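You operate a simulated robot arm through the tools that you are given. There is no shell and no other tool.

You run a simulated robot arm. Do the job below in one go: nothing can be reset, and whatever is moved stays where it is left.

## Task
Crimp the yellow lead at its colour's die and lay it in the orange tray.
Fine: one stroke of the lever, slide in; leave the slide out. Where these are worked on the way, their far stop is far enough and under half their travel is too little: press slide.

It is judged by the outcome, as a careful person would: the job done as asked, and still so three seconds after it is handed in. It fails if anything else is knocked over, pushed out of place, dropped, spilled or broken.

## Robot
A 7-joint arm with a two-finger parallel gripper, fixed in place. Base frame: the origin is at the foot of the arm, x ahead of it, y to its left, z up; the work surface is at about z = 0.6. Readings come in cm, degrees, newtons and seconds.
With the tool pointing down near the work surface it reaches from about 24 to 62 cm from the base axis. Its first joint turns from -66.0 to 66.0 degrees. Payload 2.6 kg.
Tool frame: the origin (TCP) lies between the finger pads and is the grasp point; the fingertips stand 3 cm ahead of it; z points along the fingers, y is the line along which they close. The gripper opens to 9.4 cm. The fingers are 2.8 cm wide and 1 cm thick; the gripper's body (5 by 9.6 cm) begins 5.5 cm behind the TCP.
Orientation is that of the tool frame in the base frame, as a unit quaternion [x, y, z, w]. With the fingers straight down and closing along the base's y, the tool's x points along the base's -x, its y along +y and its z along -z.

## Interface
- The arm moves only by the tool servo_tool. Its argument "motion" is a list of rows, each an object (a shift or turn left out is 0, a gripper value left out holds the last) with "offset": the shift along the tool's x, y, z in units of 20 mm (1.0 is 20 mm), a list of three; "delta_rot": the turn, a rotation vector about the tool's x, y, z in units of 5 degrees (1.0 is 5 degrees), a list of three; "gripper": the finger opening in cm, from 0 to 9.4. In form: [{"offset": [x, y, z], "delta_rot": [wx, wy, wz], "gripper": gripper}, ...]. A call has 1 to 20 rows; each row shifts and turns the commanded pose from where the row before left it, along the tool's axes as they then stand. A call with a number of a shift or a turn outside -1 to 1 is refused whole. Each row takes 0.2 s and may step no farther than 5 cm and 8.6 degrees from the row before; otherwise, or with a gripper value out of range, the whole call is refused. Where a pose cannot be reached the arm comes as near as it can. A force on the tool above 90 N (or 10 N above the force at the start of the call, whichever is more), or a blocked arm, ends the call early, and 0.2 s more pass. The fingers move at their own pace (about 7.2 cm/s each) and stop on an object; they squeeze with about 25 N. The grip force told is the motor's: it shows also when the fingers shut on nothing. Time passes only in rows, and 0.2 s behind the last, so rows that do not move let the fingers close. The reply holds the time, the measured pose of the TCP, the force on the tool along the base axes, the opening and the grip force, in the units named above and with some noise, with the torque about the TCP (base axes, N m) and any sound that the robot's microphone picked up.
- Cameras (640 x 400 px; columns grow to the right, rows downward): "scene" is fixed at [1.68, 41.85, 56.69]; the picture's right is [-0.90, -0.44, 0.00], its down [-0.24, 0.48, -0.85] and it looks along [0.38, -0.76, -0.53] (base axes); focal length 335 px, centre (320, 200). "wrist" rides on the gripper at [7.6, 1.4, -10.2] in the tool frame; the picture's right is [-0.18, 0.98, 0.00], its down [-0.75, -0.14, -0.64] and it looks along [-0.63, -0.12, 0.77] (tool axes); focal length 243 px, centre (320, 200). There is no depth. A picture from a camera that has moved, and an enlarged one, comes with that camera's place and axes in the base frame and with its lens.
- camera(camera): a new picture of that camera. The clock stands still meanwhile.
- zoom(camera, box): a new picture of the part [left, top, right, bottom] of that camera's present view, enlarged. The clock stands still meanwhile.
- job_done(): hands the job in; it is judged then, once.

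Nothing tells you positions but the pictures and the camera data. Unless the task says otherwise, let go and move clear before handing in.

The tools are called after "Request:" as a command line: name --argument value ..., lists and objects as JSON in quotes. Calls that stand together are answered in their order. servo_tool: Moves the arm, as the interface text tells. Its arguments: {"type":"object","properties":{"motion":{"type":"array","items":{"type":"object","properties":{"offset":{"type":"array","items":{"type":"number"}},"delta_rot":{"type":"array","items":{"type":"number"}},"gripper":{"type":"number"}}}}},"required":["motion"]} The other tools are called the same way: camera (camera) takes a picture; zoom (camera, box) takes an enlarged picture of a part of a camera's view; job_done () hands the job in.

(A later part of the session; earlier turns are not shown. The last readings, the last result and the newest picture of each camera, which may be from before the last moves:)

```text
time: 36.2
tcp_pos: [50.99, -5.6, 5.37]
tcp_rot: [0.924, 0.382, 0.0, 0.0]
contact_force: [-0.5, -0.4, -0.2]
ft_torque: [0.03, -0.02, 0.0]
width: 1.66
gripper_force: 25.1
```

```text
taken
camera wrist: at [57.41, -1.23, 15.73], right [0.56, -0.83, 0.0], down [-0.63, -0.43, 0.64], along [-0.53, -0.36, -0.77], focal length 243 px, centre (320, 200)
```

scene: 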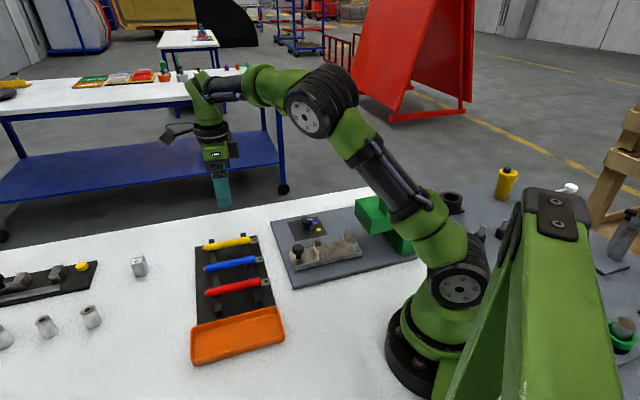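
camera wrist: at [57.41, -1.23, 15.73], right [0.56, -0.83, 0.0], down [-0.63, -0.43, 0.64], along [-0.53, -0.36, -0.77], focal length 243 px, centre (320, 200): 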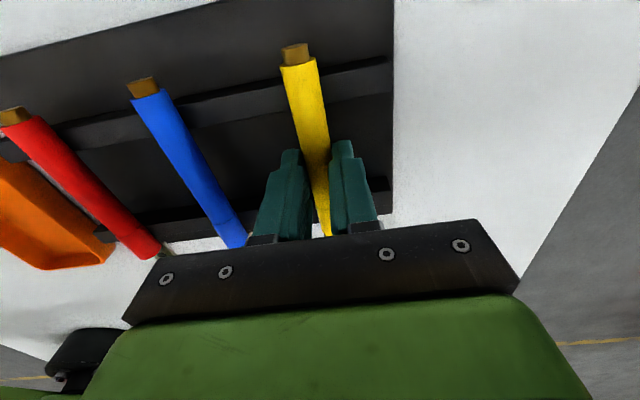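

The lead is gripped (1.66 cm wide). I'll lift it and bring it above the outer part of the slide, staying clear of the head for now.

Request:
servo_tool --motion '[{"offset": [0, 0, -0.5]}, {"offset": [0, 0, -1]}, {"offset": [0, 0, -1]}, {"offset": [0, 0, -1]}, {"offset": [0, 0, -1]}, {"offset": [0, 0, -1]}, {"offset": [-0.98, -0.452, 0]}, {"offset": [-0.98, -0.452, 0]}, {"offset": [-0.98, -0.452, 0]}, {"offset": [-0.98, -0.452, 0]}, {"offset": [-0.98, -0.452, 0]}, {"offset": [-0.98, -0.452, 0]}, {"offset": [-0.98, -0.452, 0]}, {"offset": [-0.98, -0.452, 0]}, {"offset": [-0.98, -0.452, 0]}, {"offset": [-0.98, -0.452, 0]}, {"offset": [-0.98, -0.452, 0]}, {}]'

Request:
camera --camera "wrist"

Request:
camera --camera "scene"

Request:
zoom --camera "scene" --box '[270, 170, 430, 290]'

```text
time: 40.0
tcp_pos: [28.71, -13.8, 16.4]
tcp_rot: [0.924, 0.383, -0.001, 0.0]
contact_force: [-0.7, 0.1, -0.8]
ft_torque: [0.01, 0.04, 0.01]
width: 1.68
gripper_force: 25.0
```

```text
taken
camera wrist: at [35.18, -9.46, 26.62], right [0.56, -0.83, 0.0], down [-0.63, -0.43, 0.64], along [-0.53, -0.36, -0.77], focal length 243 px, centre (320, 200)
```

wrist: 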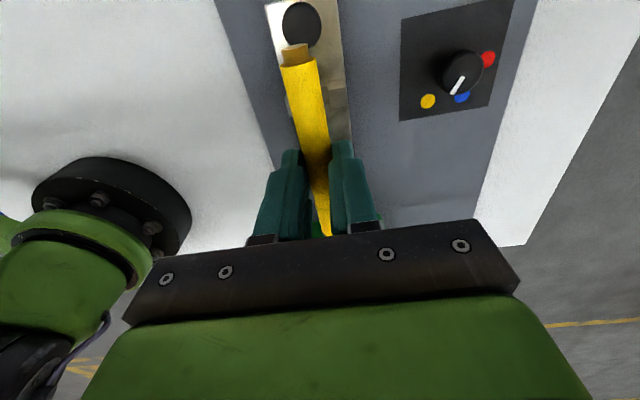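

```text
taken
```

scene: 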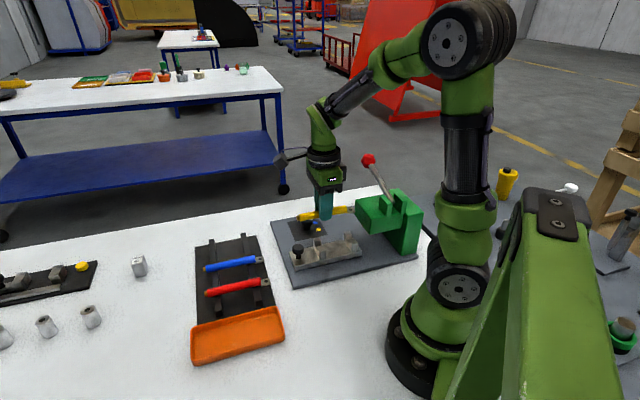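

```text
3.33 times, centred on (350, 230) of scene
camera zoom: at [1.68, 41.85, 56.69], right [-0.9, -0.44, 0.0], down [-0.24, 0.48, -0.85], along [0.38, -0.76, -0.53], focal length 1116 px, centre (220, 100)
```

zoom: 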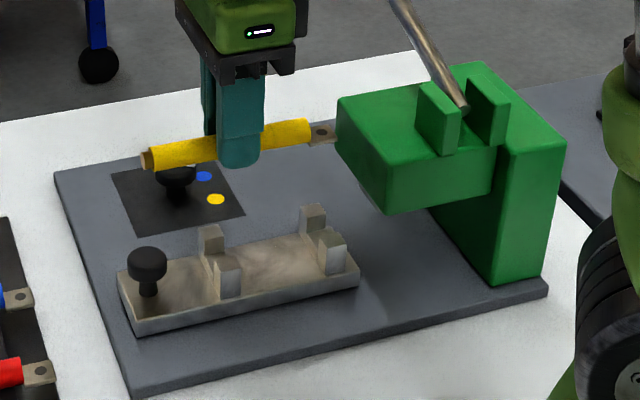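

The lead is over the slide with about 0.5–1 cm clearance fore and aft needed between head and knob. I'll shift to the midpoint of that gap and lower partway, then check.

Request:
servo_tool --motion '[{"offset": [-0.78, 0, 0]}, {"offset": [0, 0, 0.8]}, {"offset": [0, 0, 0.8]}, {"offset": [0, 0, 0.4]}, {}]'

Request:
zoom --camera "scene" --box '[280, 180, 420, 285]'

Request:
zoom --camera "wrist" --box '[220, 0, 420, 240]'

```text
time: 41.2
tcp_pos: [27.77, -14.89, 12.46]
tcp_rot: [0.924, 0.383, 0.0, 0.0]
contact_force: [1.1, -0.4, -0.4]
ft_torque: [0.02, -0.03, 0.04]
width: 1.66
gripper_force: 24.9
```

```text
3.81 times, centred on (350, 232) of scene
camera zoom: at [1.68, 41.85, 56.69], right [-0.9, -0.44, 0.0], down [-0.24, 0.48, -0.85], along [0.38, -0.76, -0.53], focal length 1275 px, centre (206, 76)
```

zoom: 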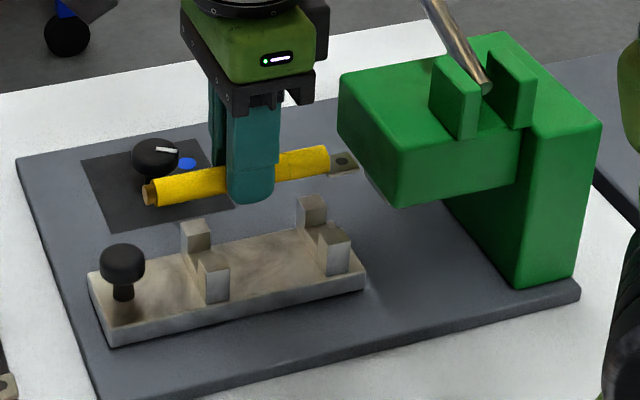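

```text
1.67 times, centred on (320, 120) of wrist
camera zoom: at [34.09, -10.56, 22.66], right [0.56, -0.83, 0.0], down [-0.63, -0.43, 0.64], along [-0.53, -0.36, -0.77], focal length 404 px, centre (320, 333)
```

zoom: 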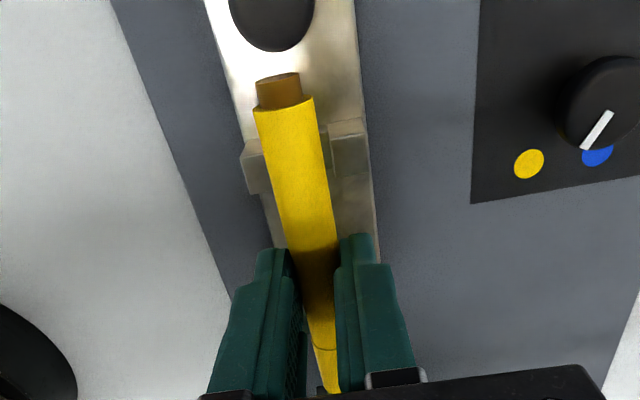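

Request:
servo_tool --motion '[{"offset": [0, 0, 0.7]}, {"offset": [0, 0, 0.7]}, {"offset": [0, 0, 0.4]}, {}]'

Request:
zoom --camera "scene" --box '[280, 180, 420, 285]'

Request:
zoom --camera "wrist" --box '[220, 0, 420, 240]'

```text
time: 42.2
tcp_pos: [27.71, -14.93, 8.86]
tcp_rot: [0.924, 0.382, 0.0, -0.001]
contact_force: [0.4, -0.4, -0.9]
ft_torque: [0.01, 0.01, 0.02]
width: 1.68
gripper_force: 25.0
```

```text
3.81 times, centred on (350, 232) of scene
camera zoom: at [1.68, 41.85, 56.69], right [-0.9, -0.44, 0.0], down [-0.24, 0.48, -0.85], along [0.38, -0.76, -0.53], focal length 1275 px, centre (206, 76)
```

zoom: 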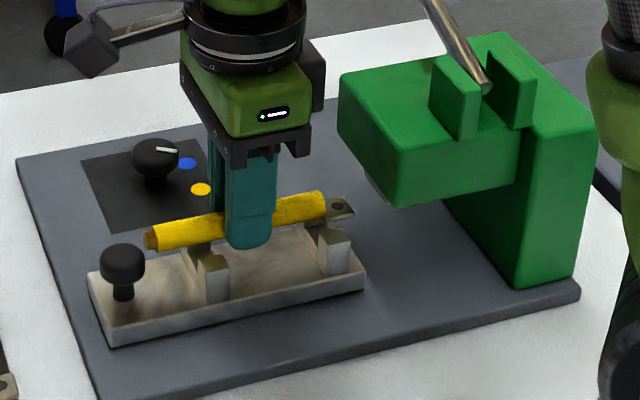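

```text
1.67 times, centred on (320, 120) of wrist
camera zoom: at [34.15, -10.54, 19.11], right [0.56, -0.83, 0.0], down [-0.63, -0.43, 0.64], along [-0.53, -0.36, -0.77], focal length 404 px, centre (320, 333)
```

zoom: 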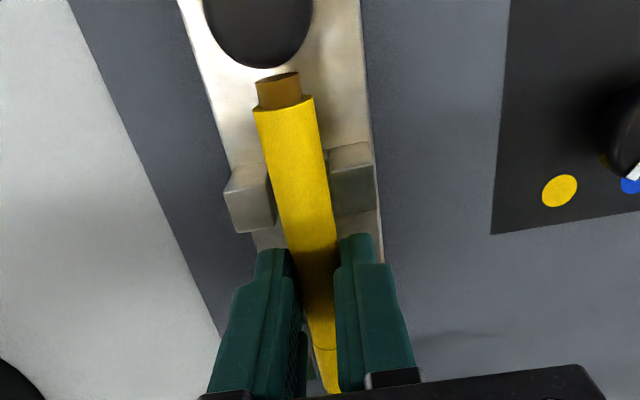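

Lead and saddles line up. I'll lower the lead just into the saddles, then slide it 2 cm toward the head to its nest position.

Request:
servo_tool --motion '[{"offset": [0, -0.03, 0.4]}, {}, {"offset": [-0.5, 0, 0]}, {"offset": [-0.5, 0, 0]}, {}]'

Request:
zoom --camera "scene" --box '[280, 180, 420, 285]'

Request:
zoom --camera "wrist" --box '[220, 0, 420, 240]'

```text
time: 43.4
tcp_pos: [26.17, -16.15, 7.93]
tcp_rot: [0.924, 0.382, 0.0, -0.001]
contact_force: [0.1, -0.2, -1.1]
ft_torque: [0.0, -0.01, -0.03]
width: 1.66
gripper_force: 25.1
```

```text
3.81 times, centred on (350, 232) of scene
camera zoom: at [1.68, 41.85, 56.69], right [-0.9, -0.44, 0.0], down [-0.24, 0.48, -0.85], along [0.38, -0.76, -0.53], focal length 1275 px, centre (206, 76)
```

zoom: 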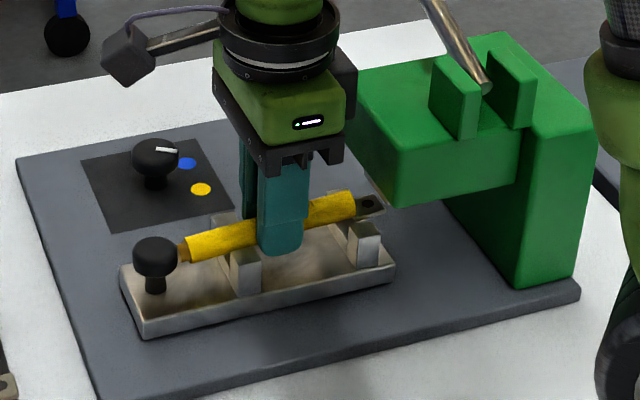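

```text
1.67 times, centred on (320, 120) of wrist
camera zoom: at [32.6, -11.84, 18.23], right [0.56, -0.83, 0.0], down [-0.63, -0.43, 0.64], along [-0.53, -0.36, -0.77], focal length 404 px, centre (320, 333)
```

zoom: 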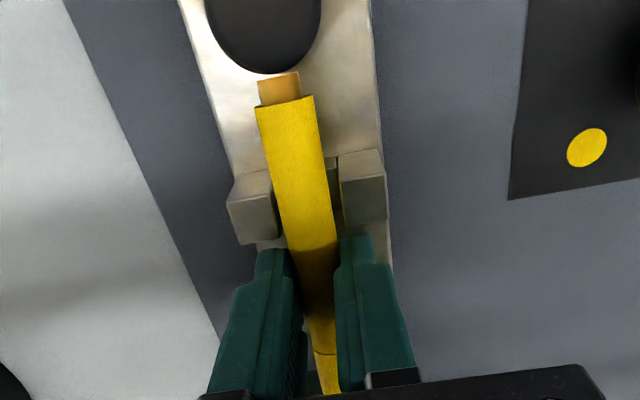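

The slide came along with the lead by 2 cm (light friction in the saddle). I'll draw both back out, lift the lead clear of the saddle posts, and make the shift in the air instead.

Request:
servo_tool --motion '[{"offset": [0.5, 0, 0]}, {"offset": [0.5, 0, 0]}, {}]'

Request:
zoom --camera "scene" --box '[280, 180, 420, 285]'

```text
time: 44.2
tcp_pos: [27.83, -14.82, 8.0]
tcp_rot: [0.924, 0.383, 0.0, 0.0]
contact_force: [-1.7, 0.3, -1.1]
ft_torque: [0.0, 0.03, 0.02]
width: 1.69
gripper_force: 25.2
```

```text
3.81 times, centred on (350, 232) of scene
camera zoom: at [1.68, 41.85, 56.69], right [-0.9, -0.44, 0.0], down [-0.24, 0.48, -0.85], along [0.38, -0.76, -0.53], focal length 1275 px, centre (206, 76)
```

zoom: 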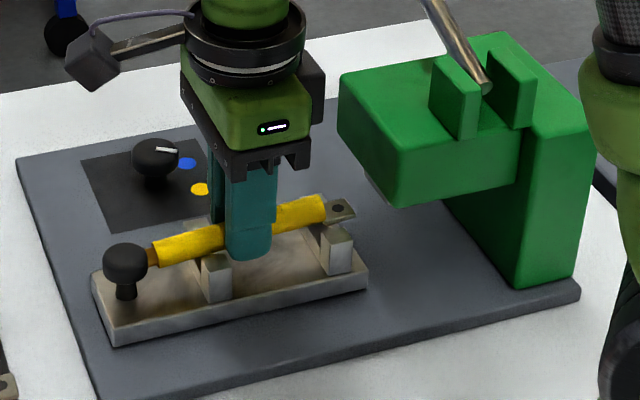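

Request:
zoom --camera "scene" --box '[350, 205, 390, 240]'

Request:
zoom --camera "scene" --box '[300, 220, 370, 270]'

```text
11.43 times, centred on (370, 222) of scene
camera zoom: at [1.68, 41.85, 56.69], right [-0.9, -0.44, 0.0], down [-0.24, 0.48, -0.85], along [0.38, -0.76, -0.53], focal length 3826 px, centre (-251, -57)
```

zoom: 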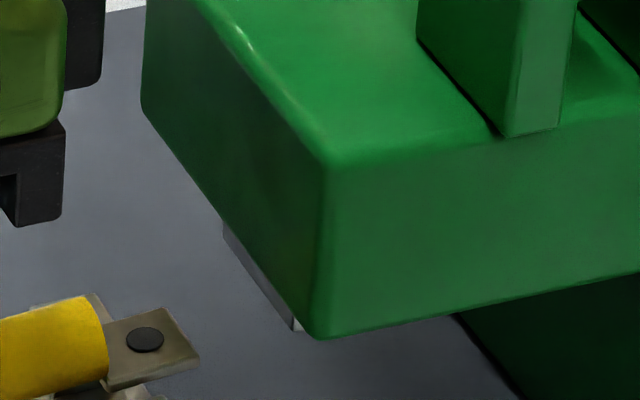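

```text
8.00 times, centred on (335, 245) of scene
camera zoom: at [1.68, 41.85, 56.69], right [-0.9, -0.44, 0.0], down [-0.24, 0.48, -0.85], along [0.38, -0.76, -0.53], focal length 2678 px, centre (200, -160)
```

zoom: 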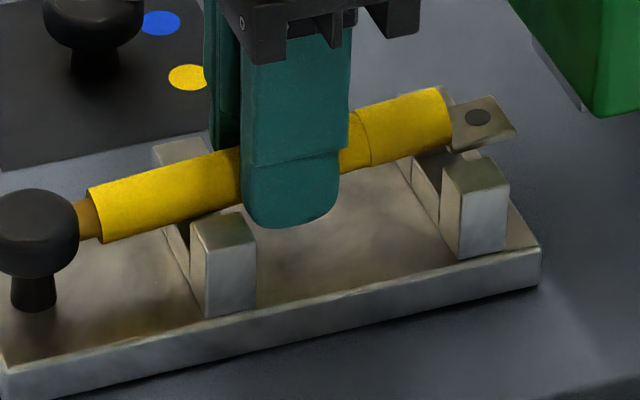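

The lead may be riding on a front post (it looks slightly tilted). I'll raise it clear and check sideways alignment with a close look.

Request:
servo_tool --motion '[{"offset": [0, 0, -0.5]}, {"offset": [0, 0, -0.5]}, {}]'

Request:
zoom --camera "wrist" --box '[255, 10, 375, 160]'

Request:
zoom --camera "scene" --box '[300, 220, 370, 270]'

```text
time: 45.0
tcp_pos: [27.73, -14.79, 10.13]
tcp_rot: [0.924, 0.383, 0.0, 0.001]
contact_force: [0.0, -0.5, -1.0]
ft_torque: [0.0, 0.01, -0.03]
width: 1.67
gripper_force: 24.7
```

```text
2.67 times, centred on (315, 85) of wrist
camera zoom: at [34.04, -10.5, 20.31], right [0.56, -0.83, 0.0], down [-0.63, -0.43, 0.64], along [-0.53, -0.36, -0.77], focal length 647 px, centre (333, 507)
```

zoom: 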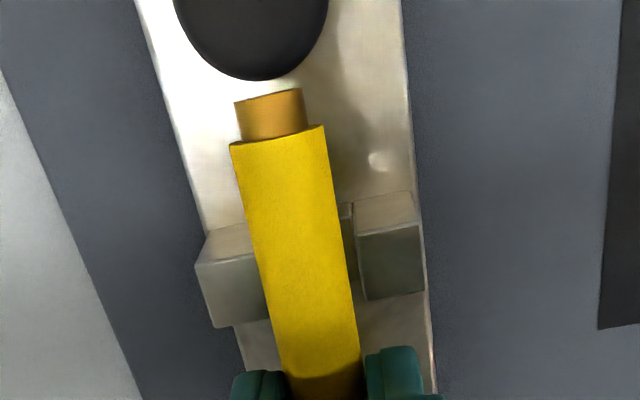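

```text
8.00 times, centred on (335, 245) of scene
camera zoom: at [1.68, 41.85, 56.69], right [-0.9, -0.44, 0.0], down [-0.24, 0.48, -0.85], along [0.38, -0.76, -0.53], focal length 2678 px, centre (200, -160)
```

zoom: 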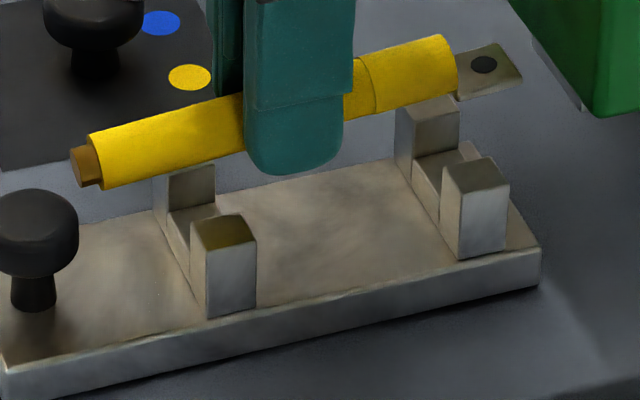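

The saddles are shallower than I thought (floor near z≈5.1), so the lead had touched down and tipped a few degrees lug-up in the grip. I'll level it by tilting the tool 4° and check.

Request:
servo_tool --motion '[{"delta_rot": [0, 0.8, 0]}, {}]'

Request:
zoom --camera "scene" --box '[300, 220, 370, 270]'

```text
time: 45.6
tcp_pos: [27.6, -14.86, 10.11]
tcp_rot: [0.923, 0.383, 0.033, -0.013]
contact_force: [-0.5, -0.3, -1.5]
ft_torque: [0.02, 0.02, -0.02]
width: 1.69
gripper_force: 24.9
```

```text
8.00 times, centred on (335, 245) of scene
camera zoom: at [1.68, 41.85, 56.69], right [-0.9, -0.44, 0.0], down [-0.24, 0.48, -0.85], along [0.38, -0.76, -0.53], focal length 2678 px, centre (200, -160)
```

zoom: 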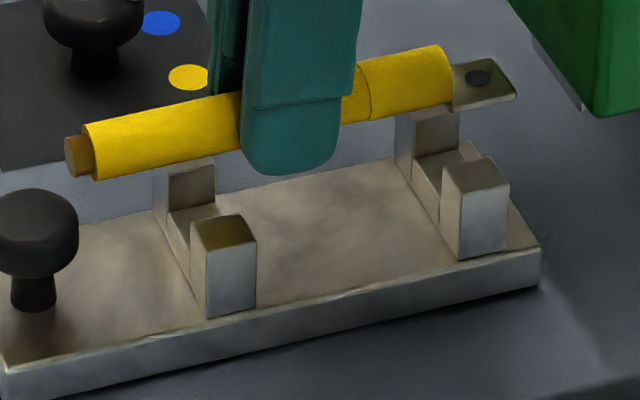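

Request:
servo_tool --motion '[{"delta_rot": [0, 0.2, 0]}, {"offset": [-0.4, 0, -0.035]}, {"offset": [0, 0, 0.35]}, {"offset": [0, 0, 0.3]}, {}]'

Request:
zoom --camera "scene" --box '[300, 210, 400, 270]'

```text
time: 46.8
tcp_pos: [27.2, -15.25, 8.82]
tcp_rot: [0.923, 0.382, 0.04, -0.017]
contact_force: [1.0, 0.1, -0.2]
ft_torque: [0.0, 0.02, -0.02]
width: 1.68
gripper_force: 25.4
```

```text
6.40 times, centred on (350, 240) of scene
camera zoom: at [1.68, 41.85, 56.69], right [-0.9, -0.44, 0.0], down [-0.24, 0.48, -0.85], along [0.38, -0.76, -0.53], focal length 2142 px, centre (128, -56)
```

zoom: 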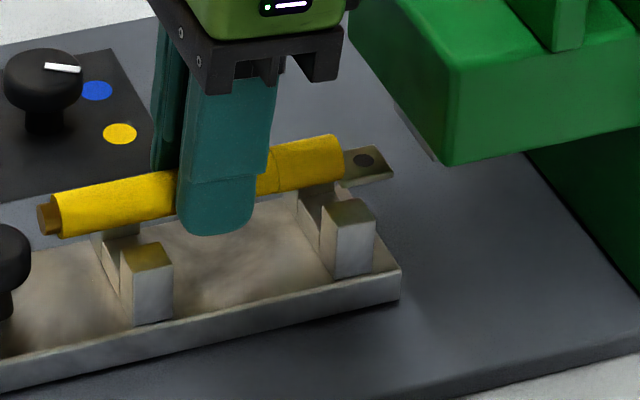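

Request:
servo_tool --motion '[{"offset": [-0.45, 0, -0.04]}, {"offset": [-0.42, 0, -0.037]}, {}]'

Request:
zoom --camera "scene" --box '[300, 210, 400, 270]'

Request:
zoom --camera "wrist" --box '[255, 10, 375, 160]'

```text
time: 47.6
tcp_pos: [25.86, -16.66, 8.86]
tcp_rot: [0.923, 0.382, 0.041, -0.017]
contact_force: [0.2, -0.3, -0.9]
ft_torque: [-0.01, 0.0, 0.01]
width: 1.68
gripper_force: 24.9
```

```text
6.40 times, centred on (350, 240) of scene
camera zoom: at [1.68, 41.85, 56.69], right [-0.9, -0.44, 0.0], down [-0.24, 0.48, -0.85], along [0.38, -0.76, -0.53], focal length 2142 px, centre (128, -56)
```

zoom: 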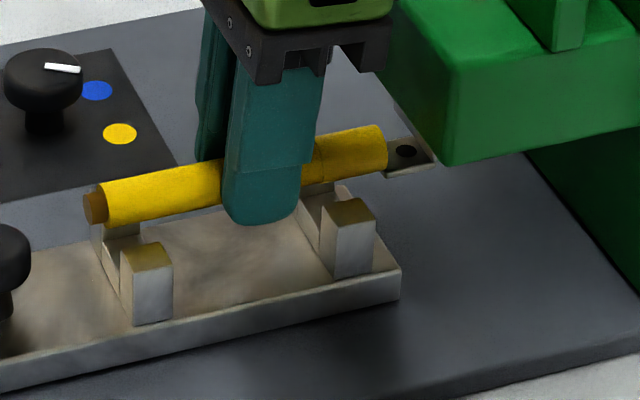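

```text
2.67 times, centred on (315, 85) of wrist
camera zoom: at [31.67, -12.9, 19.63], right [0.57, -0.82, -0.02], down [-0.67, -0.47, 0.57], along [-0.48, -0.31, -0.82], focal length 647 px, centre (333, 507)
```

zoom: 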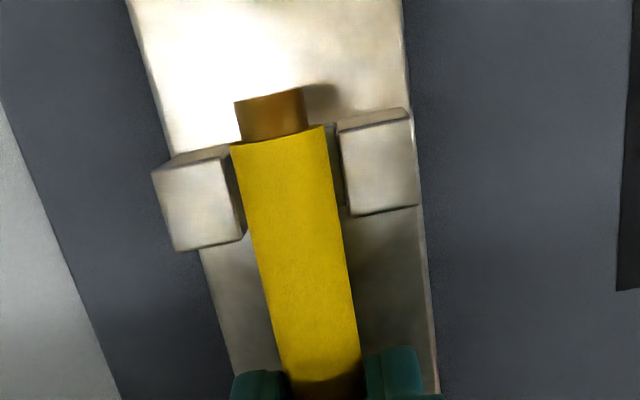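

The slide stayed put while I shifted. Comparing with how it sat on the rack (barrel over the rail), I'll bring it back 0.9 cm so both ends overhang the saddles equally, then lower.

Request:
servo_tool --motion '[{"offset": [0.45, 0, 0.039]}, {"offset": [-0.017, 0, 0.2]}, {"offset": [-0.017, 0, 0.2]}, {}]'

Request:
zoom --camera "scene" --box '[300, 210, 400, 270]'

Request:
zoom --camera "wrist" --box '[255, 10, 375, 160]'

```text
time: 48.6
tcp_pos: [26.66, -15.94, 8.03]
tcp_rot: [0.923, 0.383, 0.041, -0.017]
contact_force: [-1.0, -0.7, -0.9]
ft_torque: [0.01, 0.01, 0.0]
width: 1.65
gripper_force: 24.7
```

```text
6.40 times, centred on (350, 240) of scene
camera zoom: at [1.68, 41.85, 56.69], right [-0.9, -0.44, 0.0], down [-0.24, 0.48, -0.85], along [0.38, -0.76, -0.53], focal length 2142 px, centre (128, -56)
```

zoom: 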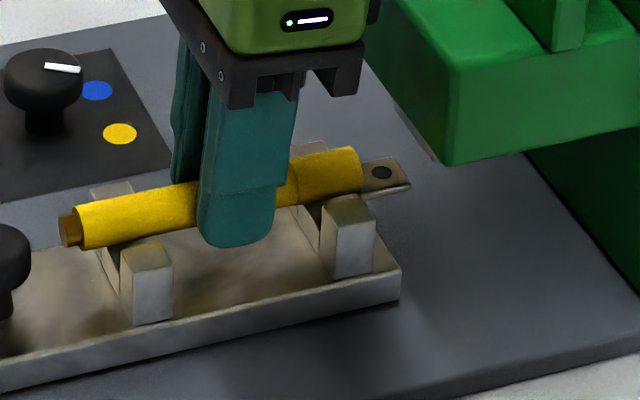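

```text
2.67 times, centred on (315, 85) of wrist
camera zoom: at [32.37, -12.23, 18.82], right [0.57, -0.82, -0.02], down [-0.67, -0.47, 0.57], along [-0.48, -0.31, -0.82], focal length 647 px, centre (333, 507)
```

zoom: 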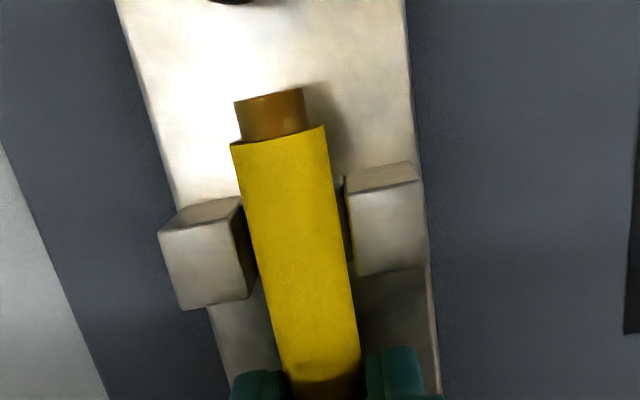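

Request:
servo_tool --motion '[{"offset": [-0.009, 0, 0.1]}, {}]'

Request:
zoom --camera "scene" --box '[300, 210, 400, 270]'

```text
time: 49.2
tcp_pos: [26.53, -15.96, 7.81]
tcp_rot: [0.923, 0.382, 0.04, -0.016]
contact_force: [0.2, -0.4, -1.0]
ft_torque: [-0.01, -0.01, 0.0]
width: 1.68
gripper_force: 25.0
```

```text
6.40 times, centred on (350, 240) of scene
camera zoom: at [1.68, 41.85, 56.69], right [-0.9, -0.44, 0.0], down [-0.24, 0.48, -0.85], along [0.38, -0.76, -0.53], focal length 2142 px, centre (128, -56)
```

zoom: 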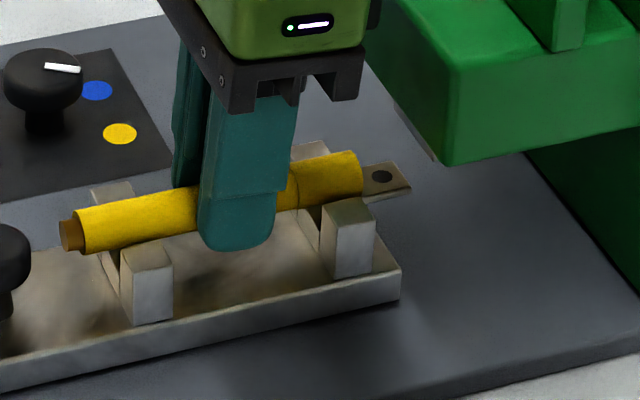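

Request:
servo_tool --motion '[{"offset": [-0.004, 0, 0.06]}, {}]'

Request:
servo_tool --motion '[{"offset": [-0.004, 0, 0.06]}, {}]'

Request:
servo_tool --motion '[{"offset": [-0.004, 0, 0.06]}, {}]'

```text
time: 49.8
tcp_pos: [26.54, -15.89, 7.69]
tcp_rot: [0.923, 0.383, 0.041, -0.017]
contact_force: [0.1, -0.2, -0.8]
ft_torque: [0.0, 0.01, 0.03]
width: 1.68
gripper_force: 24.8
```

```text
time: 50.4
tcp_pos: [26.62, -15.93, 7.54]
tcp_rot: [0.923, 0.383, 0.04, -0.016]
contact_force: [-0.3, -0.1, -0.1]
ft_torque: [-0.04, 0.03, -0.01]
width: 1.69
gripper_force: 25.7
```

```text
time: 51.0
tcp_pos: [26.62, -16.01, 7.4]
tcp_rot: [0.923, 0.382, 0.04, -0.016]
contact_force: [-0.2, 0.1, -1.0]
ft_torque: [0.0, 0.0, -0.03]
width: 1.67
gripper_force: 25.2
```

Request:
zoom --camera "scene" --box '[300, 210, 400, 270]'

Request:
zoom --camera "wrist" --box '[255, 10, 375, 160]'

```text
6.40 times, centred on (350, 240) of scene
camera zoom: at [1.68, 41.85, 56.69], right [-0.9, -0.44, 0.0], down [-0.24, 0.48, -0.85], along [0.38, -0.76, -0.53], focal length 2142 px, centre (128, -56)
```

zoom: 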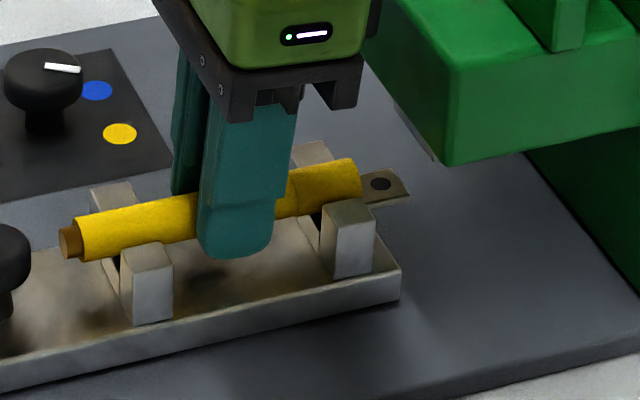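

```text
2.67 times, centred on (315, 85) of wrist
camera zoom: at [32.37, -12.23, 18.26], right [0.57, -0.82, -0.02], down [-0.67, -0.47, 0.57], along [-0.48, -0.31, -0.82], focal length 647 px, centre (333, 507)
```

zoom: 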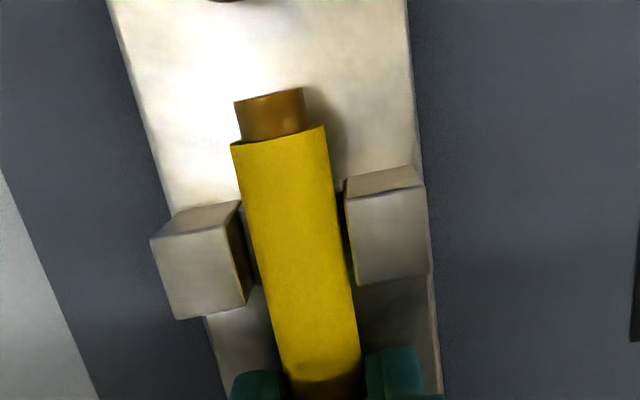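

Request:
servo_tool --motion '[{"offset": [-0.004, 0, 0.06]}, {}]'

Request:
servo_tool --motion '[{"offset": [-0.004, 0, 0.06]}, {}]'

Request:
servo_tool --motion '[{"offset": [-0.004, 0, 0.06]}, {}]'

Request:
zoom --camera "scene" --box '[300, 210, 400, 270]'

```text
time: 51.6
tcp_pos: [26.62, -15.95, 7.25]
tcp_rot: [0.923, 0.381, 0.04, -0.017]
contact_force: [-1.0, -0.9, -0.8]
ft_torque: [0.03, -0.02, -0.03]
width: 1.69
gripper_force: 24.9
```

```text
time: 52.2
tcp_pos: [26.58, -15.99, 7.22]
tcp_rot: [0.923, 0.383, 0.04, -0.017]
contact_force: [-0.5, 0.6, 3.1]
ft_torque: [0.13, -0.13, 0.03]
width: 1.65
gripper_force: 25.3
```

```text
time: 52.8
tcp_pos: [26.71, -16.05, 7.09]
tcp_rot: [0.923, 0.381, 0.042, -0.016]
contact_force: [-10.0, 10.4, 41.7]
ft_torque: [0.23, 0.21, 0.0]
width: 1.67
gripper_force: 24.6
```

```text
6.40 times, centred on (350, 240) of scene
camera zoom: at [1.67, 41.85, 56.68], right [-0.9, -0.44, 0.0], down [-0.24, 0.48, -0.85], along [0.38, -0.76, -0.53], focal length 2142 px, centre (128, -56)
```

zoom: 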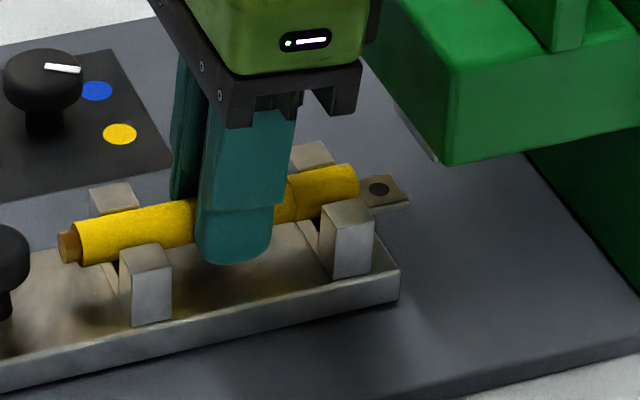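

The lead is seated on the saddle floors (contact felt). I'll ease off the load, release and check.

Request:
servo_tool --motion '[{"offset": [0.004, 0, -0.06]}, {}, {"gripper": 3.6}, {}, {}]'

Request:
zoom --camera "scene" --box '[300, 210, 400, 270]'

Request:
zoom --camera "wrist" --box '[240, 0, 400, 200]'

```text
time: 54.0
tcp_pos: [26.54, -15.92, 7.18]
tcp_rot: [0.923, 0.383, 0.04, -0.017]
contact_force: [0.4, -0.4, -0.1]
ft_torque: [-0.01, 0.0, 0.01]
width: 3.61
gripper_force: 0.1
```

```text
6.40 times, centred on (350, 240) of scene
camera zoom: at [1.68, 41.85, 56.69], right [-0.9, -0.44, 0.0], down [-0.24, 0.48, -0.85], along [0.38, -0.76, -0.53], focal length 2142 px, centre (128, -56)
```

zoom: 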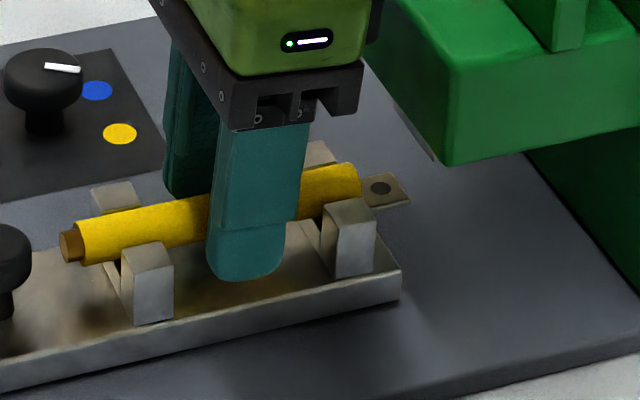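

```text
2.00 times, centred on (320, 100) of wrist
camera zoom: at [32.34, -12.24, 17.99], right [0.57, -0.82, -0.02], down [-0.67, -0.47, 0.57], along [-0.48, -0.31, -0.82], focal length 485 px, centre (320, 400)
```

zoom: 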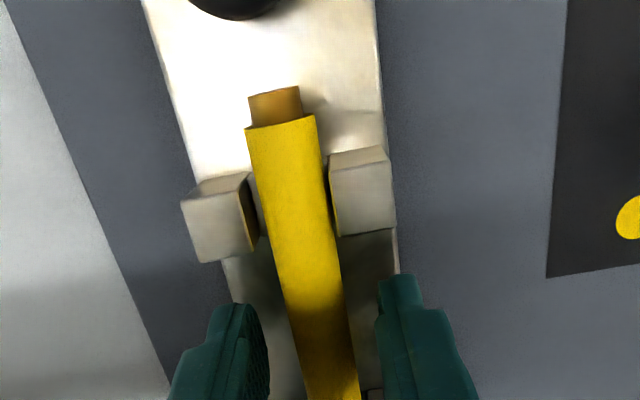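

The lead lies level in both saddles. I'll rise, untilt, and look from above.

Request:
servo_tool --motion '[{"offset": [0.044, 0, -0.5]}, {"offset": [0.087, 0, -0.99]}, {"offset": [0.087, 0, -0.99]}, {"offset": [0.087, 0, -0.99]}, {"offset": [0.087, 0, -0.99]}, {"delta_rot": [0, -1, 0]}, {"offset": [1, 0, 0]}, {"offset": [1, 0, 0]}, {"offset": [1, 0, 0]}, {}]'

Request:
zoom --camera "wrist" --box '[240, 0, 400, 240]'

Request:
zoom --camera "scene" --box '[280, 180, 420, 285]'

```text
time: 56.2
tcp_pos: [30.85, -11.84, 16.17]
tcp_rot: [0.924, 0.383, 0.0, -0.001]
contact_force: [-0.5, 0.3, -0.8]
ft_torque: [-0.02, 0.0, 0.01]
width: 3.6
gripper_force: 0.1
```

```text
1.67 times, centred on (320, 120) of wrist
camera zoom: at [37.23, -7.32, 26.36], right [0.56, -0.83, 0.0], down [-0.63, -0.43, 0.64], along [-0.53, -0.36, -0.77], focal length 404 px, centre (320, 333)
```

zoom: 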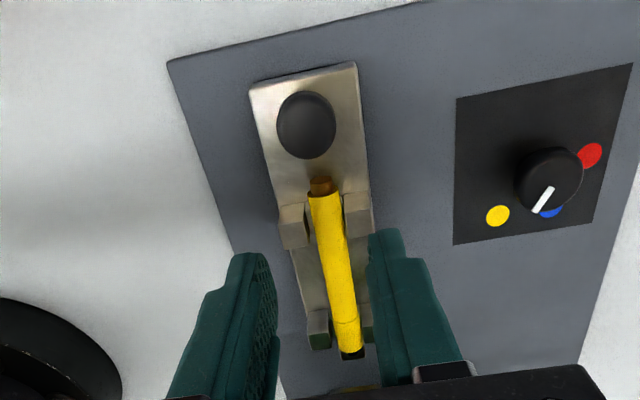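

```text
3.81 times, centred on (350, 232) of scene
camera zoom: at [1.68, 41.85, 56.69], right [-0.9, -0.44, 0.0], down [-0.24, 0.48, -0.85], along [0.38, -0.76, -0.53], focal length 1275 px, centre (206, 76)
```

zoom: 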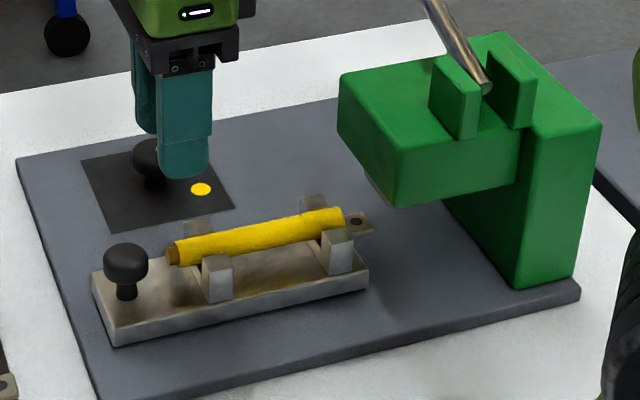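

The lead is properly nested and the dial is on yellow. Next I'll grip the slide knob (about s=16.8, r=30).

Request:
servo_tool --motion '[{"offset": [0.845, -0.05, 0], "gripper": 5.5}, {"offset": [0.845, -0.05, 0]}, {"offset": [0, 0, 1]}, {"offset": [0, 0, 1]}, {"offset": [0, 0, 1]}, {"offset": [0, 0, 0.8]}, {"offset": [0, 0, 0.7]}, {}]'

Request:
zoom --camera "wrist" --box '[200, 60, 440, 240]'

Request:
zoom --camera "scene" --box '[280, 200, 380, 285]'

```text
time: 58.0
tcp_pos: [33.01, -9.21, 7.0]
tcp_rot: [0.924, 0.383, 0.0, 0.0]
contact_force: [-0.2, 0.0, 0.4]
ft_torque: [0.01, -0.01, -0.02]
width: 5.53
gripper_force: 0.1
```

```text
2.22 times, centred on (320, 150) of wrist
camera zoom: at [39.44, -4.82, 17.34], right [0.56, -0.83, 0.0], down [-0.63, -0.43, 0.64], along [-0.53, -0.36, -0.77], focal length 539 px, centre (320, 311)
```

zoom: 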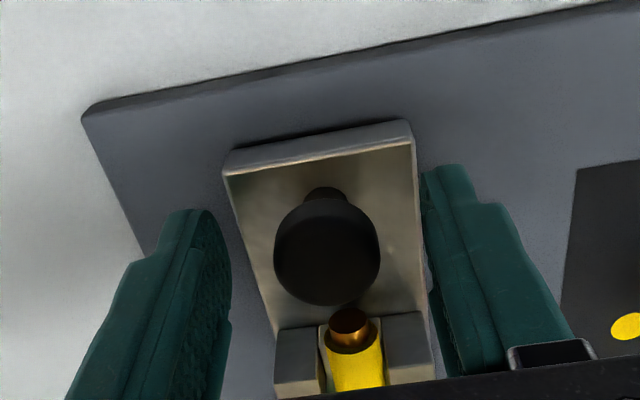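

```text
4.71 times, centred on (330, 242) of scene
camera zoom: at [1.68, 41.85, 56.69], right [-0.9, -0.44, 0.0], down [-0.24, 0.48, -0.85], along [0.38, -0.76, -0.53], focal length 1575 px, centre (273, 0)
```

zoom: 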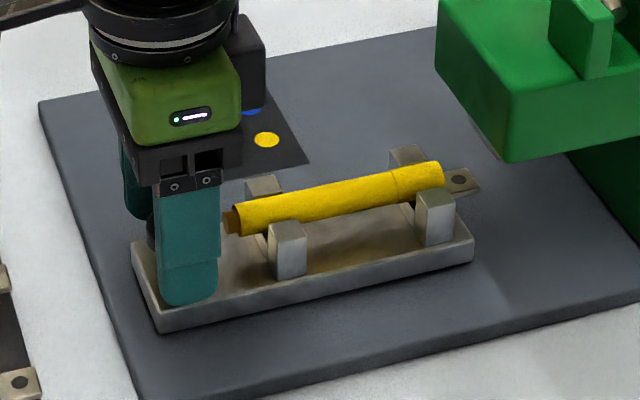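

Request:
servo_tool --motion '[{"gripper": 0}, {}, {}, {}]'

```text
time: 59.0
tcp_pos: [33.24, -9.22, 7.16]
tcp_rot: [0.924, 0.382, 0.001, 0.001]
contact_force: [11.7, -10.5, -11.0]
ft_torque: [-0.15, -0.35, 0.07]
width: 2.74
gripper_force: 45.0
```

The knob is gripped. I'll relieve the small side load and push the slide in step by step.

Request:
servo_tool --motion '[{"offset": [0, 0.08, 0]}, {"offset": [-0.4, 0, 0]}, {"offset": [-0.5, 0, 0]}, {"offset": [-0.5, 0, 0]}, {}]'

Request:
zoom --camera "scene" --box '[280, 180, 420, 285]'

```text
time: 60.2
tcp_pos: [31.18, -11.15, 7.06]
tcp_rot: [0.924, 0.383, 0.001, -0.001]
contact_force: [0.4, 0.1, 18.3]
ft_torque: [-0.06, 0.11, 0.19]
width: 2.7
gripper_force: 45.3
```

```text
3.81 times, centred on (350, 232) of scene
camera zoom: at [1.67, 41.85, 56.69], right [-0.9, -0.44, 0.0], down [-0.24, 0.48, -0.85], along [0.38, -0.76, -0.53], focal length 1275 px, centre (206, 76)
```

zoom: 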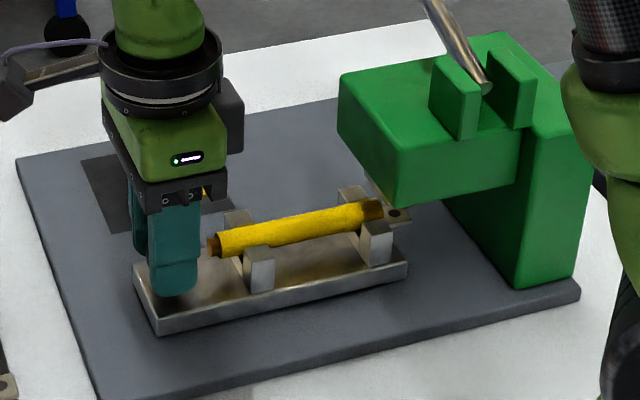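

The slide is moving in with the lead riding along well. Continuing.

Request:
servo_tool --motion '[{"offset": [-0.5, 0, 0]}, {"offset": [-0.5, 0, 0]}, {}]'

Request:
servo_tool --motion '[{"offset": [-0.5, 0, 0]}, {}]'

Request:
zoom --camera "scene" --box '[280, 180, 420, 285]'

```text
time: 61.0
tcp_pos: [29.71, -12.69, 7.1]
tcp_rot: [0.924, 0.382, 0.0, -0.001]
contact_force: [-3.7, 3.9, 18.6]
ft_torque: [0.52, -0.3, -0.1]
width: 2.7
gripper_force: 45.4
```

```text
time: 61.6
tcp_pos: [29.33, -13.19, 7.16]
tcp_rot: [0.923, 0.385, 0.002, -0.001]
contact_force: [26.9, 26.7, 1.5]
ft_torque: [0.53, -0.55, 0.03]
width: 2.73
gripper_force: 45.7
```

```text
3.81 times, centred on (350, 232) of scene
camera zoom: at [1.68, 41.85, 56.69], right [-0.9, -0.44, 0.0], down [-0.24, 0.48, -0.85], along [0.38, -0.76, -0.53], focal length 1275 px, centre (206, 76)
```

zoom: 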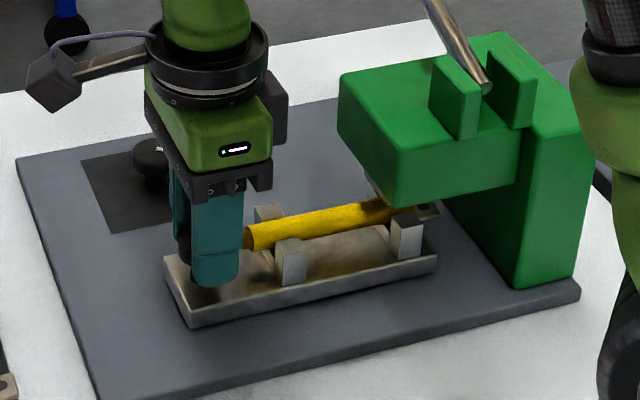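

Request:
servo_tool --motion '[{"offset": [-0.12, 0, 0]}, {}]'

Request:
zoom --camera "scene" --box '[340, 200, 420, 270]'

Request:
camera --camera "wrist"

```text
time: 62.2
tcp_pos: [29.04, -13.37, 7.09]
tcp_rot: [0.923, 0.385, 0.002, 0.0]
contact_force: [28.3, 24.3, -0.5]
ft_torque: [0.54, -0.59, 0.0]
width: 2.7
gripper_force: 45.0
```

```text
5.71 times, centred on (380, 235) of scene
camera zoom: at [1.68, 41.85, 56.69], right [-0.9, -0.44, 0.0], down [-0.24, 0.48, -0.85], along [0.38, -0.76, -0.53], focal length 1913 px, centre (-23, 0)
```

zoom: 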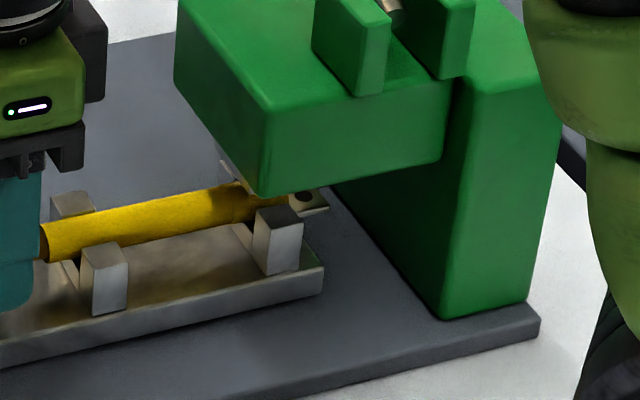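

```text
taken
camera wrist: at [35.46, -8.95, 17.43], right [0.57, -0.82, 0.0], down [-0.63, -0.44, 0.64], along [-0.53, -0.36, -0.77], focal length 243 px, centre (320, 200)
```

wrist: 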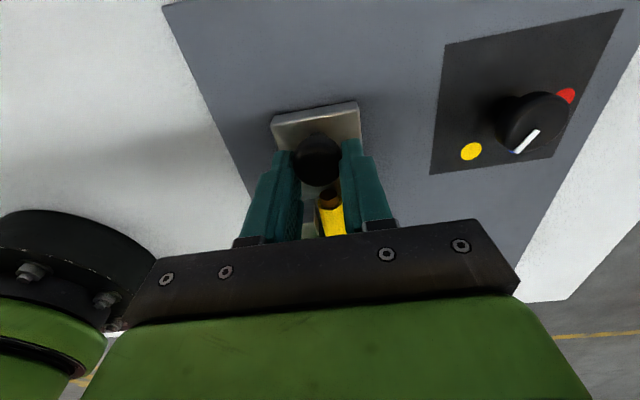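

The slide has stopped at its far end (about 5 cm travel; the grip just slipped on the knob beyond it), with the lug end under the punch. I'll relax the push and release the knob.

Request:
servo_tool --motion '[{"offset": [0.12, 0, 0]}, {}]'

Request:
servo_tool --motion '[{"gripper": 5.5}, {}, {}]'

Request:
zoom --camera "scene" --box '[280, 180, 420, 285]'

```text
time: 62.8
tcp_pos: [29.09, -13.22, 7.18]
tcp_rot: [0.924, 0.381, 0.002, -0.002]
contact_force: [14.2, 21.0, 15.9]
ft_torque: [0.83, -0.69, 0.05]
width: 2.74
gripper_force: 45.0
```

```text
time: 63.6
tcp_pos: [29.03, -13.44, 7.0]
tcp_rot: [0.924, 0.382, -0.001, 0.0]
contact_force: [0.5, -0.1, -0.5]
ft_torque: [-0.04, 0.0, 0.05]
width: 5.49
gripper_force: 0.1
```

```text
3.81 times, centred on (350, 232) of scene
camera zoom: at [1.68, 41.85, 56.69], right [-0.9, -0.44, 0.0], down [-0.24, 0.48, -0.85], along [0.38, -0.76, -0.53], focal length 1275 px, centre (206, 76)
```

zoom: 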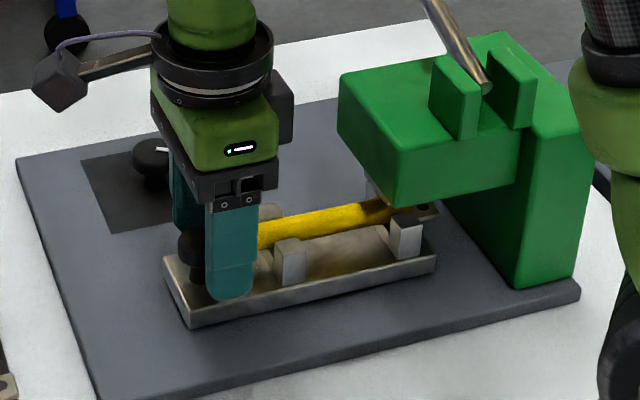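

The slide is fully in and stays there. I'll rise well clear and turn the wrist for the lever, which swings in the plane across the slide.

Request:
servo_tool --motion '[{"offset": [0.3, 0, -0.5]}, {"offset": [0, 0, -1]}, {"offset": [0, 0, -1]}, {"offset": [0, 0, -1]}, {"offset": [0, 0, -1]}, {"offset": [0, 0, -1]}, {"offset": [0, 0, -1]}, {"offset": [0, 0, -1]}, {"offset": [0, 0, -1]}, {"offset": [0, 0, -1]}, {"offset": [0, 0, -1]}, {"offset": [0, 0, -1]}, {"offset": [0, 0, -1]}, {}]'

Request:
servo_tool --motion '[{"delta_rot": [0, 0, -1], "gripper": 7}, {"delta_rot": [0, 0, -1]}, {"delta_rot": [0, 0, -1]}, {"delta_rot": [0, 0, -1]}, {"delta_rot": [0, 0, -1]}, {"delta_rot": [0, 0, -1]}, {"delta_rot": [0, 0, -1]}, {"delta_rot": [0, 0, -1]}, {"delta_rot": [0, 0, -1]}, {"delta_rot": [0, 0, -1]}, {"delta_rot": [0, 0, -1]}, {"delta_rot": [0, 0, -1]}, {"delta_rot": [0, 0, -1]}, {"delta_rot": [0, 0, -1]}, {"delta_rot": [0, 0, -1]}, {"delta_rot": [0, 0, -1]}, {"delta_rot": [0, 0, -1]}, {"delta_rot": [0, 0, -1]}]'

Request:
camera --camera "wrist"

Request:
camera --camera "scene"

```text
time: 66.6
tcp_pos: [29.55, -13.04, 32.21]
tcp_rot: [0.924, 0.383, 0.001, 0.001]
contact_force: [-0.7, 0.5, 0.6]
ft_torque: [0.0, 0.0, -0.01]
width: 5.49
gripper_force: 0.1
```

```text
time: 70.4
tcp_pos: [29.45, -12.97, 32.13]
tcp_rot: [0.382, 0.924, 0.0, 0.0]
contact_force: [0.0, 0.2, -0.2]
ft_torque: [0.01, -0.03, 0.01]
width: 6.99
gripper_force: 0.0
```

```text
taken
camera wrist: at [25.15, -6.59, 42.37], right [0.82, 0.57, 0.0], down [0.43, -0.63, 0.64], along [0.36, -0.53, -0.77], focal length 243 px, centre (320, 200)
```

wrist: 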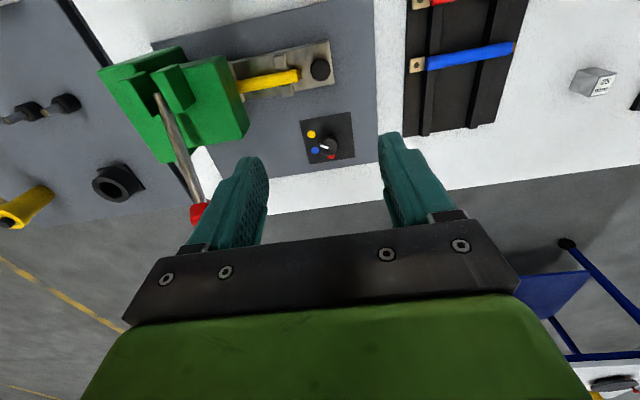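

```text
taken
```

scene: 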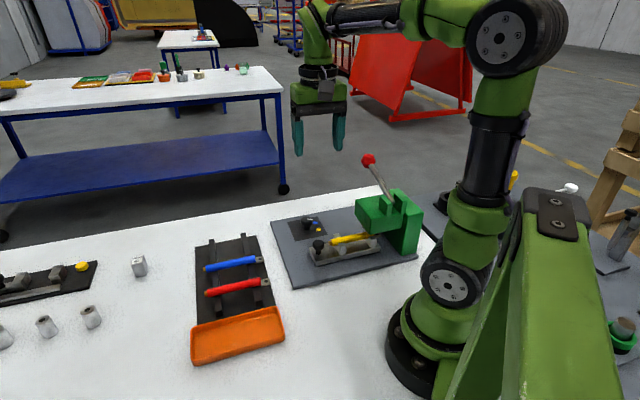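

Request:
servo_tool --motion '[{"offset": [-0.564, -0.906, 0]}, {"offset": [-0.564, -0.906, 0]}, {"offset": [-0.564, -0.906, 0]}, {"offset": [-0.564, -0.906, 0]}, {"offset": [-0.564, -0.906, 0]}, {"offset": [-0.564, -0.906, 0]}, {"offset": [-0.564, -0.906, 0]}, {"offset": [-0.564, -0.906, 0]}, {"offset": [-0.564, -0.906, 0]}, {}]'

Request:
camera --camera "wrist"

Request:
zoom --camera "scene" --box '[320, 100, 440, 280]'

```text
time: 72.6
tcp_pos: [25.19, -31.64, 32.02]
tcp_rot: [0.382, 0.924, 0.001, 0.0]
contact_force: [-0.8, 0.0, -1.0]
ft_torque: [0.03, -0.01, 0.01]
width: 6.98
gripper_force: 0.0
```

```text
taken
camera wrist: at [20.79, -25.33, 42.36], right [0.83, 0.56, 0.0], down [0.43, -0.63, 0.64], along [0.36, -0.53, -0.77], focal length 243 px, centre (320, 200)
```

wrist: 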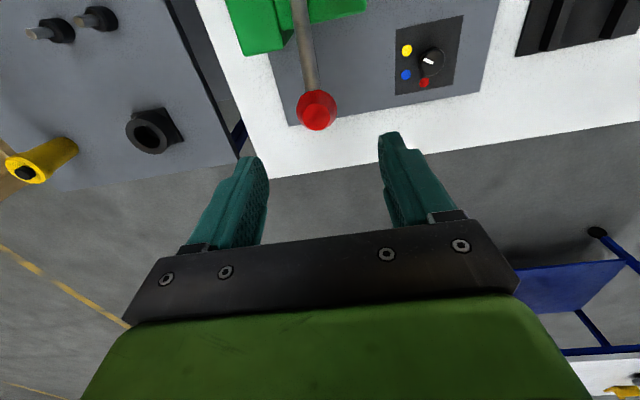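

```text
2.22 times, centred on (380, 190) of scene
camera zoom: at [1.68, 41.84, 56.69], right [-0.9, -0.44, 0.0], down [-0.24, 0.48, -0.85], along [0.38, -0.76, -0.53], focal length 744 px, centre (187, 222)
```

zoom: 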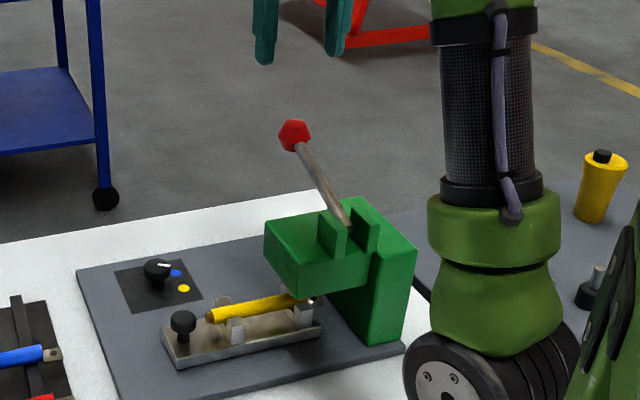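

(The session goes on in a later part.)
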